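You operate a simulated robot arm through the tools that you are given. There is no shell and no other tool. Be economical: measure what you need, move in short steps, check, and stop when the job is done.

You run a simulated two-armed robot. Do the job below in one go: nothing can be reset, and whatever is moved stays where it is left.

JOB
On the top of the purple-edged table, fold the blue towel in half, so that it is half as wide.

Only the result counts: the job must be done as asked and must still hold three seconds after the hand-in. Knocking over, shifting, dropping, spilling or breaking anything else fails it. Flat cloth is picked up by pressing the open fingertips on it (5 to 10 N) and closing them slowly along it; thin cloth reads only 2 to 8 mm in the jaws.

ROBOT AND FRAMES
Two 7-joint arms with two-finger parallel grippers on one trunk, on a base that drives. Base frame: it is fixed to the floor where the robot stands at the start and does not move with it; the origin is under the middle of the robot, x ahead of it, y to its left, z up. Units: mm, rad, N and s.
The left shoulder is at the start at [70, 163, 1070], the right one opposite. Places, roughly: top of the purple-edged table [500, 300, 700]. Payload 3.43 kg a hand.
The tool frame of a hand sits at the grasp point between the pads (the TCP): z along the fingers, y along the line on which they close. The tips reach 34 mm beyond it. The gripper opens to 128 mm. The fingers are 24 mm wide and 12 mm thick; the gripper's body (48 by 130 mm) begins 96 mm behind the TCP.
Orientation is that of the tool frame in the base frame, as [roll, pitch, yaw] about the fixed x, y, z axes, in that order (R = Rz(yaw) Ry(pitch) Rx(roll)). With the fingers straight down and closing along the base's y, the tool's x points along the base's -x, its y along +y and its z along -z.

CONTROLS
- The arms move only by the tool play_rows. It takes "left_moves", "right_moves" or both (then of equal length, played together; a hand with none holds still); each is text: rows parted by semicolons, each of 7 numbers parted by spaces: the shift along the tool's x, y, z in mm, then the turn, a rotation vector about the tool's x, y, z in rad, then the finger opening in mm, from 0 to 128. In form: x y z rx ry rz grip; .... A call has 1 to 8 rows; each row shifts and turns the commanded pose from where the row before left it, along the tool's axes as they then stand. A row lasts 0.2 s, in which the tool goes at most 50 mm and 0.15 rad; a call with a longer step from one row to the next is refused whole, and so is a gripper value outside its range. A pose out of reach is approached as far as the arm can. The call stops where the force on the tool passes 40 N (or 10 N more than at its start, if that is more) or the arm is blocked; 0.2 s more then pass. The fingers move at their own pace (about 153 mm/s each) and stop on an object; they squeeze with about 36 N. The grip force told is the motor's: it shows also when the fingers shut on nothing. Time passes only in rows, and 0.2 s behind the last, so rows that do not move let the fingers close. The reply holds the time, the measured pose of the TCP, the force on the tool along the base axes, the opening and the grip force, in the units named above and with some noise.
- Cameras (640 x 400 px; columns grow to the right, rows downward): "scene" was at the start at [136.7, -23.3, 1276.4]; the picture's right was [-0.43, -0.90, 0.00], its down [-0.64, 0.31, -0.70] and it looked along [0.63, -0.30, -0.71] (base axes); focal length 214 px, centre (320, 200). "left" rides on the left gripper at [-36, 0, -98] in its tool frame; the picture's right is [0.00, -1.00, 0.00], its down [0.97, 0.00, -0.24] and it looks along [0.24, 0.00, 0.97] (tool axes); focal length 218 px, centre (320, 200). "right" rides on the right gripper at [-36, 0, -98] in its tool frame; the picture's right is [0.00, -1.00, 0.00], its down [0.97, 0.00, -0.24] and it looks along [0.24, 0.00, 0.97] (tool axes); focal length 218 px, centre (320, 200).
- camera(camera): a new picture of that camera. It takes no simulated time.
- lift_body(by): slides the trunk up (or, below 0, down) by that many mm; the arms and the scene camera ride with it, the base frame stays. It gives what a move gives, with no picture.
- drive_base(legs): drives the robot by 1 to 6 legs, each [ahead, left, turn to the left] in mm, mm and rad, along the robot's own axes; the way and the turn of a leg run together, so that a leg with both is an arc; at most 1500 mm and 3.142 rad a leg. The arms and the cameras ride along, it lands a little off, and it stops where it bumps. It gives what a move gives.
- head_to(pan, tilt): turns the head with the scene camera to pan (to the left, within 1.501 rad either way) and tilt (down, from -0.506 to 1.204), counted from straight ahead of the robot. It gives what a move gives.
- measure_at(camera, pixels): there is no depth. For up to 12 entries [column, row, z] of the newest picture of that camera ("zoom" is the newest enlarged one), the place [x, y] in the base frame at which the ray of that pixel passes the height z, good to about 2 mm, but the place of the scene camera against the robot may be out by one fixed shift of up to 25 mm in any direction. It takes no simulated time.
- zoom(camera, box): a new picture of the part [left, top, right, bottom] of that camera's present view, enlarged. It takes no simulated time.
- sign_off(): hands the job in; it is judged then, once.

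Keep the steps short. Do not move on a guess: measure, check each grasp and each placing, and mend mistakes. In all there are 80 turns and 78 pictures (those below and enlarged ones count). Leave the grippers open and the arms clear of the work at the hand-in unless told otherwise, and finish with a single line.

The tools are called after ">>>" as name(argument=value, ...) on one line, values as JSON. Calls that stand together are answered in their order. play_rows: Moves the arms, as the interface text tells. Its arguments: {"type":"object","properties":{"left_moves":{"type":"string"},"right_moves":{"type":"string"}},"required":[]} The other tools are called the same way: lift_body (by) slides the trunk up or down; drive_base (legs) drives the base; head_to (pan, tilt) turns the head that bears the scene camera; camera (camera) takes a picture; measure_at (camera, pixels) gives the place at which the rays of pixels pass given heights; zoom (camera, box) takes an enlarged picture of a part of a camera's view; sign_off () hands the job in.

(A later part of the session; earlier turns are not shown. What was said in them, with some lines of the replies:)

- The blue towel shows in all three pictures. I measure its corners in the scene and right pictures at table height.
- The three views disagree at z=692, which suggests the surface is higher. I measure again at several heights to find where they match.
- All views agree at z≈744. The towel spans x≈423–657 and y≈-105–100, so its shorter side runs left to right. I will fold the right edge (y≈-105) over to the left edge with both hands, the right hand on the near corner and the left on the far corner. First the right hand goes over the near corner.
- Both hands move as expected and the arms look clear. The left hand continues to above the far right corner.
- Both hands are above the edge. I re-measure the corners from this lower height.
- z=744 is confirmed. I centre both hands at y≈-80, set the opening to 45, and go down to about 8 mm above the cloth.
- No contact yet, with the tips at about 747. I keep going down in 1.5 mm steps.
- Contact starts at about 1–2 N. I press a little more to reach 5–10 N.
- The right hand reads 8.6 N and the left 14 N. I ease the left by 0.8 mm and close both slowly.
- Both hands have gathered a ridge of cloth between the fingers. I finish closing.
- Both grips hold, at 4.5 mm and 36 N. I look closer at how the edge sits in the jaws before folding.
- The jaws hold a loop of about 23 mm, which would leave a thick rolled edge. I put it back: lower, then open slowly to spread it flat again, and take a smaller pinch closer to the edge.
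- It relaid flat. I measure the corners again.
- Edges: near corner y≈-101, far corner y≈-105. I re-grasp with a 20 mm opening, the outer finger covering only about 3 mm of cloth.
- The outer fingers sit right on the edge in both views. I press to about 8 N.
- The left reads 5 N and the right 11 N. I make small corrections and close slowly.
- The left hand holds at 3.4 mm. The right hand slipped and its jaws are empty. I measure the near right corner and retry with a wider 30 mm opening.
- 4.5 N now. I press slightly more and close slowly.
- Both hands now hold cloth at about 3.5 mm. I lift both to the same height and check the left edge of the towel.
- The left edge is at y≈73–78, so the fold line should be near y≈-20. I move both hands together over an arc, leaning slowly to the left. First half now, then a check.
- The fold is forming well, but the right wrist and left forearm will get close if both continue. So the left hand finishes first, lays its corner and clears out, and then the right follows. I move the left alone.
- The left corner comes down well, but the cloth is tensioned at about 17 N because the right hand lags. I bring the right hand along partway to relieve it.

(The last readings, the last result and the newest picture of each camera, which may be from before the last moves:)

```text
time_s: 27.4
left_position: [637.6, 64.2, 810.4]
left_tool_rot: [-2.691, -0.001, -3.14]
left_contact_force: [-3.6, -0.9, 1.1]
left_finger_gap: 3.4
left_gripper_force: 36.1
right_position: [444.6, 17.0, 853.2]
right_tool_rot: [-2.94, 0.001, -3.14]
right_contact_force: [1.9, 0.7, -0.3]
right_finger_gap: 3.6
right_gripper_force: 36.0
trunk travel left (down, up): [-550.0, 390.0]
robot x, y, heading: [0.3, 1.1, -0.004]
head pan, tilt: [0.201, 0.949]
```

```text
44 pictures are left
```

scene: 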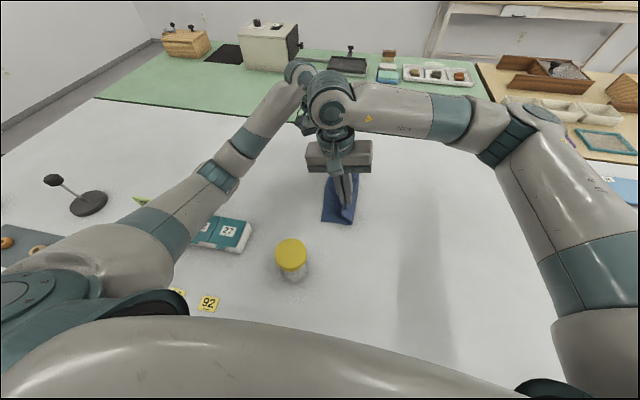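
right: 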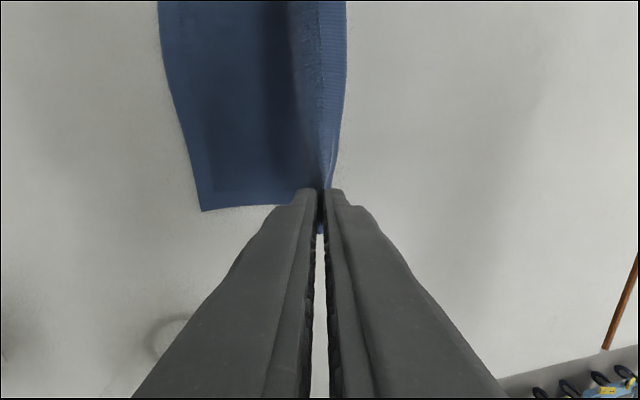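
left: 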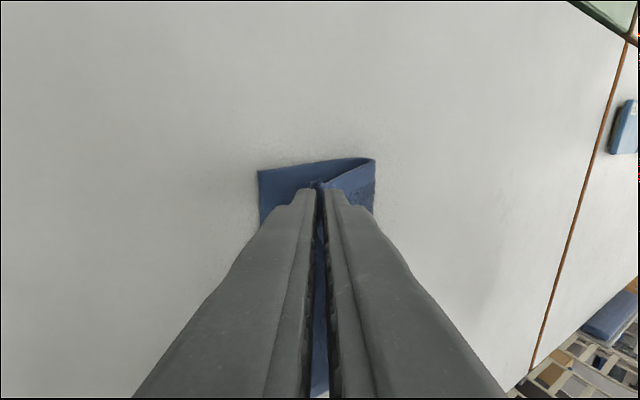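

The tension is gone. I lower both gradually, the left ahead of the right.

>>> play_rows(right_moves="0 9 13 0 0 0 0; 0 9 13 0 0 0 0; 0 0 0 0 0 0 0", left_moves="0 8 9 0 0 0 0; 0 7 8 0 0 0 0; 0 0 0 0 0 0 0")

>>> camera(camera="scene")

>>> camera(camera="left")

>>> camera(camera="right")

```text
time_s: 28.2
left_position: [636.3, 69.2, 788.9]
left_tool_rot: [-2.693, 0.001, 3.141]
left_contact_force: [0.6, 0.5, 0.3]
left_finger_gap: 3.4
left_gripper_force: 36.4
right_position: [444.7, 31.6, 825.2]
right_tool_rot: [-2.942, 0.0, -3.141]
right_contact_force: [0.6, 0.2, -1.3]
right_finger_gap: 3.3
right_gripper_force: 36.2
trunk travel left (down, up): [-550.0, 390.0]
robot x, y, heading: [-1.9, 2.0, -0.001]
head pan, tilt: [0.201, 0.949]
```

```text
43 pictures are left
```

scene: 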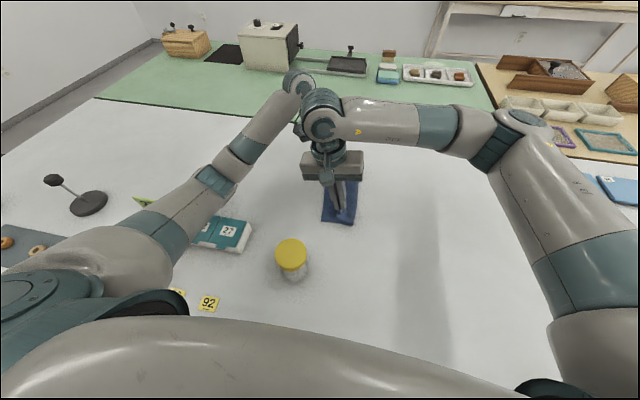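

```text
42 pictures are left
```

left: 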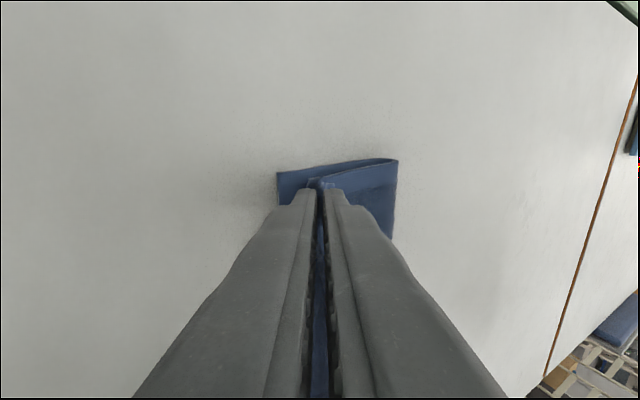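

```text
41 pictures are left
```

right: 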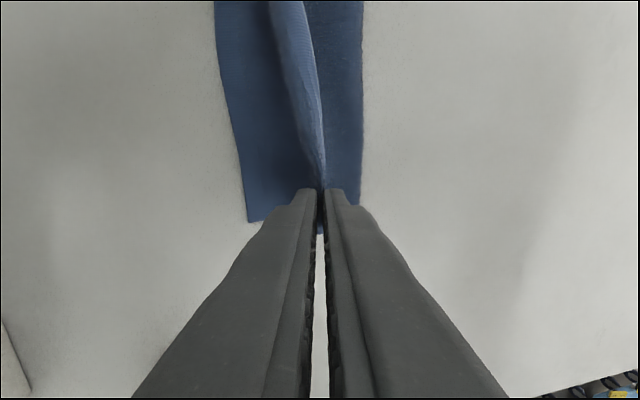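

Both corners fold over nicely and there is still room between the arms. The right hand moves up level with the left and down.

>>> play_rows(right_moves="0 16.4 13 0 0 0 0; 0 16.4 13 0 0 0 0; 0 0 0 0 0 0 0", left_moves="0 1 3 0 0 0 0; 0 1 2 0 0 0 0; 0 0 0 0 0 0 0")

>>> camera(camera="scene")

>>> camera(camera="right")

```text
time_s: 29.0
left_position: [637.3, 69.3, 784.6]
left_tool_rot: [-2.693, 0.0, -3.14]
left_contact_force: [-0.3, -0.4, 1.3]
left_finger_gap: 3.5
left_gripper_force: 36.4
right_position: [446.6, 56.6, 792.8]
right_tool_rot: [-2.943, -0.002, -3.141]
right_contact_force: [-0.5, 0.2, -0.3]
right_finger_gap: 3.5
right_gripper_force: 36.0
trunk travel left (down, up): [-550.0, 390.0]
robot x, y, heading: [1.5, -1.7, 0.003]
head pan, tilt: [0.201, 0.949]
```

```text
40 pictures are left
```

scene: 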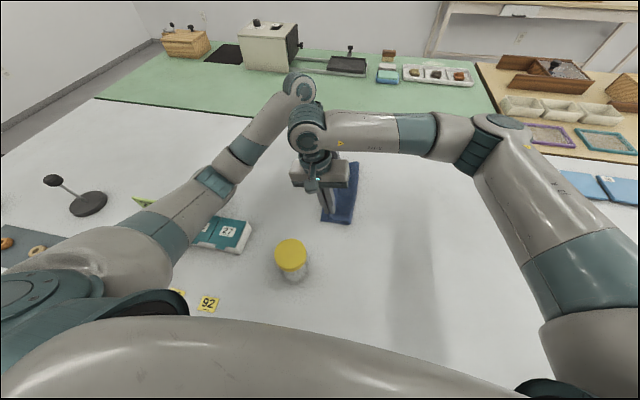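

```text
39 pictures are left
```

right: 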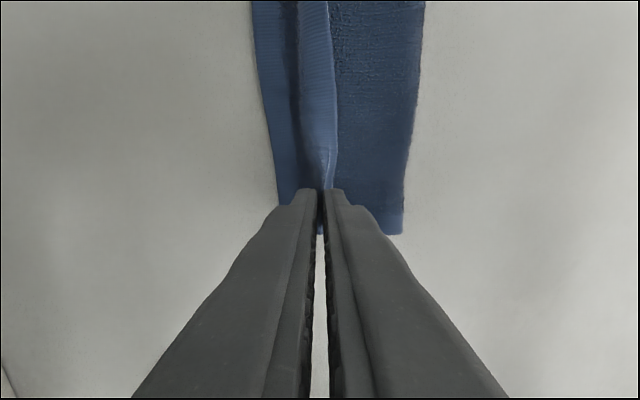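

Right tip is about 14 mm above the table at y≈50. I lower it to light contact and release both gently.

>>> play_rows(right_moves="0 3 5 0 0 0 0; 0 2 4 0 0 0 0; 0 0 1 0 0 0 0; 0 0 0 0 0 0 0", left_moves="0 0 0 0 0 0 0; 0 0 0 0 0 0 0; 0 0 0 0 0 0 0; 0 0 0 0 0 0 0")

>>> play_rows(right_moves="0 0 0 0 0 0 8; 0 0 0 0 0 0 16; 0 0 0 0 0 0 24; 0 0 0 0 0 0 24", left_moves="0 0 0 0 0 0 8; 0 0 0 0 0 0 16; 0 0 0 0 0 0 24; 0 0 0 0 0 0 24")

>>> camera(camera="right")

>>> camera(camera="left")

```text
time_s: 30.0
left_position: [636.5, 68.0, 782.6]
left_tool_rot: [-2.694, -0.001, 3.142]
left_contact_force: [0.3, 0.2, 1.8]
left_finger_gap: 3.3
left_gripper_force: 36.1
right_position: [446.3, 59.9, 782.9]
right_tool_rot: [-2.943, 0.0, 3.141]
right_contact_force: [0.5, 2.0, 10.2]
right_finger_gap: 3.9
right_gripper_force: 36.7
trunk travel left (down, up): [-550.0, 390.0]
robot x, y, heading: [3.7, -2.3, -0.002]
head pan, tilt: [0.201, 0.949]
```

```text
time_s: 31.0
left_position: [637.5, 68.2, 783.3]
left_tool_rot: [-2.691, 0.0, 3.141]
left_contact_force: [-0.1, -0.3, 6.3]
left_finger_gap: 22.1
left_gripper_force: 0.0
right_position: [446.1, 58.8, 781.4]
right_tool_rot: [-2.94, -0.001, -3.142]
right_contact_force: [-0.2, -1.0, 0.5]
right_finger_gap: 24.0
right_gripper_force: 0.1
trunk travel left (down, up): [-550.0, 390.0]
robot x, y, heading: [2.0, -3.2, 0.002]
head pan, tilt: [0.201, 0.949]
```

```text
38 pictures are left
```

right: 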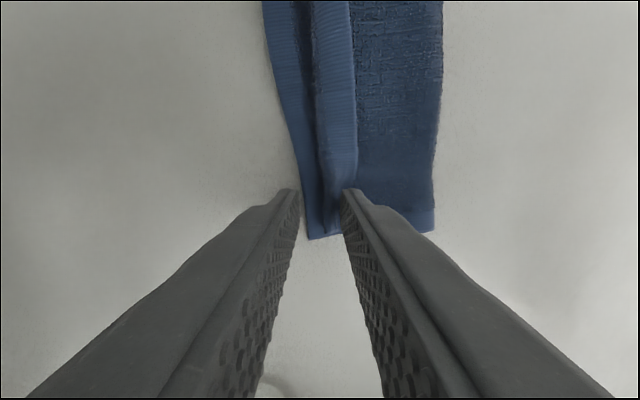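

```text
37 pictures are left
```

left: 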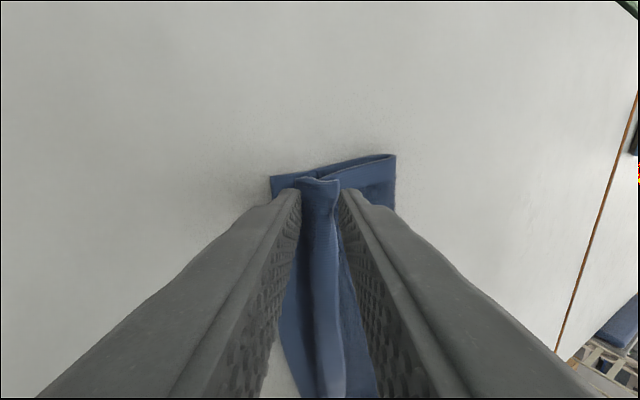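

Both released; the hem is rolled back toward the right, as feared. I withdraw both hands upward along their axes and look.

>>> play_rows(right_moves="0 0 -20 0 0 0 30; 0 0 -35 0 0 0 30; 0 0 -35 0 0 0 30; 0 0 0 0 0 0 30", left_moves="0 0 -20 0 0 0 30; 0 0 -35 0 0 0 30; 0 0 -35 0 0 0 30; 0 0 0 0 0 0 30")

>>> camera(camera="right")

>>> camera(camera="left")

```text
time_s: 32.0
left_position: [635.6, 107.8, 865.6]
left_tool_rot: [-2.691, -0.002, 3.141]
left_contact_force: [0.5, -0.1, 0.8]
left_finger_gap: 30.1
left_gripper_force: 0.1
right_position: [446.8, 78.1, 868.0]
right_tool_rot: [-2.939, 0.001, -3.14]
right_contact_force: [0.7, 0.1, -0.6]
right_finger_gap: 30.0
right_gripper_force: 0.0
trunk travel left (down, up): [-550.0, 390.0]
robot x, y, heading: [0.9, -0.7, -0.003]
head pan, tilt: [0.201, 0.949]
```

```text
36 pictures are left
```

right: 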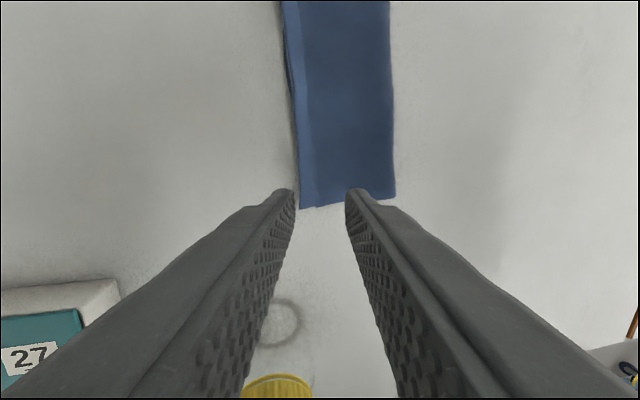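

```text
35 pictures are left
```

left: 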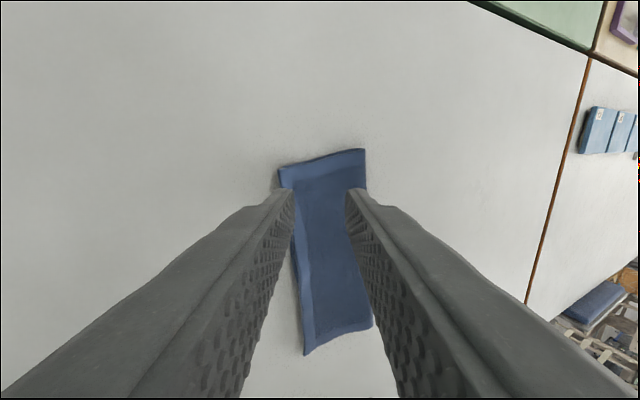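

On release the hem unrolled and the towel lies folded in half. I pull the hands clear to see all of it.

>>> play_rows(right_moves="0 0 -40 0 0 0 30; 0 -44 -16 0 0 0 30; 0 -44 -16 0 0 0 30; 0 -44 -16 0 0 0 30; 0 -44 0 0 0 0 30; 0 0 0 0 0 0 30", left_moves="0 0 -40 0 0 0 30; 0 40 -10 0 0 0 30; 0 40 -15 0 0 0 30; 0 40 -15 0 0 0 30; 0 30 0 0 0 0 30; 0 0 0 0 0 0 30")

>>> zoom(camera="scene", box=[260, 120, 440, 260])

>>> camera(camera="right")

>>> camera(camera="left")

```text
time_s: 33.4
left_position: [635.5, 279.5, 873.6]
left_tool_rot: [-2.691, 0.0, -3.14]
left_contact_force: [-0.5, 0.2, -0.6]
left_finger_gap: 30.0
left_gripper_force: 0.1
right_position: [445.7, -76.6, 990.7]
right_tool_rot: [-2.942, 0.0, -3.141]
right_contact_force: [-0.1, -0.5, 0.2]
right_finger_gap: 29.9
right_gripper_force: 0.1
trunk travel left (down, up): [-550.0, 390.0]
robot x, y, heading: [-2.9, 4.7, 0.001]
head pan, tilt: [0.201, 0.949]
```

```text
2.86 times, centred on (350, 190) of scene
```

zoom: 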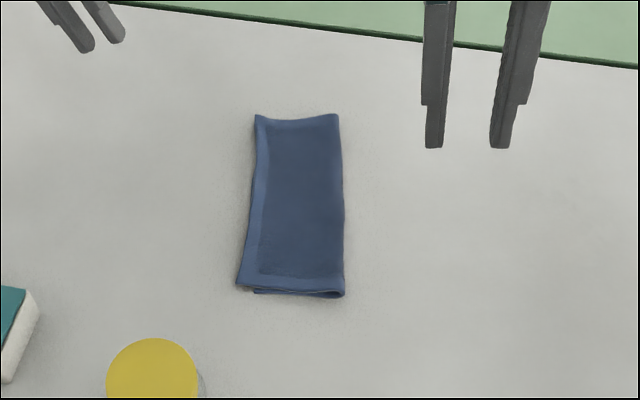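

```text
33 pictures are left
```

right: 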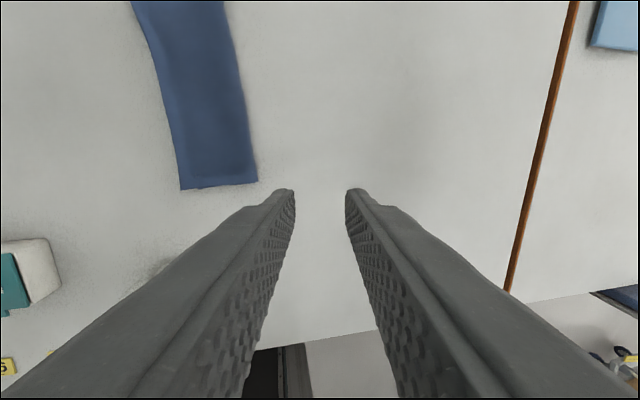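

```text
32 pictures are left
```

left: 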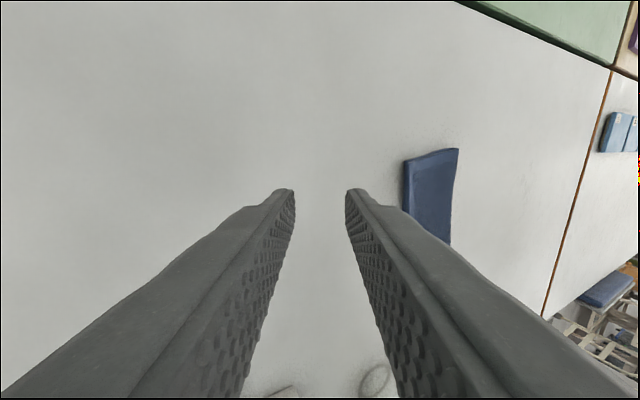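

It is a clean fold with edges nearly matching. I check the dimensions.

>>> measure_at(camera="zoom", pixels=[[255, 115, 748], [338, 114, 748], [344, 295, 748], [237, 285, 748], [254, 293, 744], [343, 215, 748], [248, 215, 748]])

>>> zoom(camera="scene", box=[315, 150, 370, 235])

>>> camera(camera="scene")

```text
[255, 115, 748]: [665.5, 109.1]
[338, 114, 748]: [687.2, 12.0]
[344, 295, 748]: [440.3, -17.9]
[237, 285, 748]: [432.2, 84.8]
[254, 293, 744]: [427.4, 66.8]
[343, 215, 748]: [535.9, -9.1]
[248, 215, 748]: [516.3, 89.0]
```

```text
4.71 times, centred on (342, 192) of scene
```

zoom: 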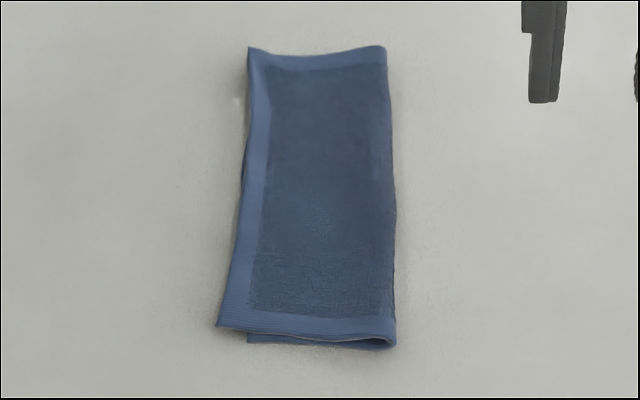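

```text
30 pictures are left
```

scene: 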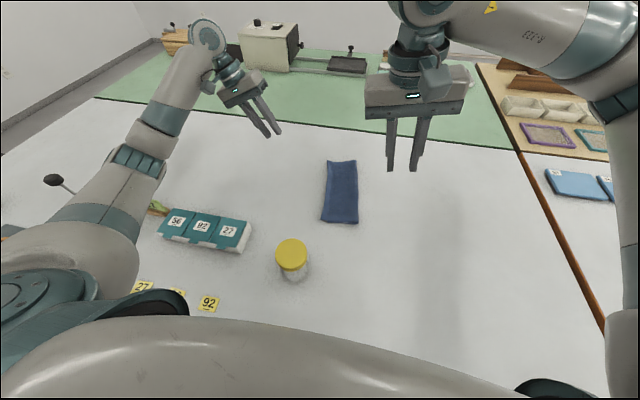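

The towel is now about 100 mm wide (it was 204) and still about 238 mm long, and the jar and boxes stand where they were. I open the grippers wide and hand in.

>>> play_rows(right_moves="0 0 0 0 0 0 100; 0 0 0 0 0 0 100", left_moves="0 0 -20 0 0 0 100; 0 0 -20 0 0 0 100")

>>> sign_off()

```text
time_s: 34.0
left_position: [635.3, 296.0, 908.5]
left_tool_rot: [-2.691, 0.0, -3.141]
left_contact_force: [-0.3, 0.8, -0.8]
left_finger_gap: 100.1
left_gripper_force: 0.0
right_position: [446.0, -76.7, 990.6]
right_tool_rot: [-2.942, 0.0, 3.139]
right_contact_force: [-1.2, 0.6, 0.3]
right_finger_gap: 100.2
right_gripper_force: 0.1
trunk travel left (down, up): [-550.0, 390.0]
robot x, y, heading: [3.5, 5.4, -0.003]
head pan, tilt: [0.201, 0.949]
```

```text
The job is handed in.
```

The blue towel is folded in half on the table, about 100 mm wide instead of 204 mm, with nothing else moved, both grippers open and the arms clear.
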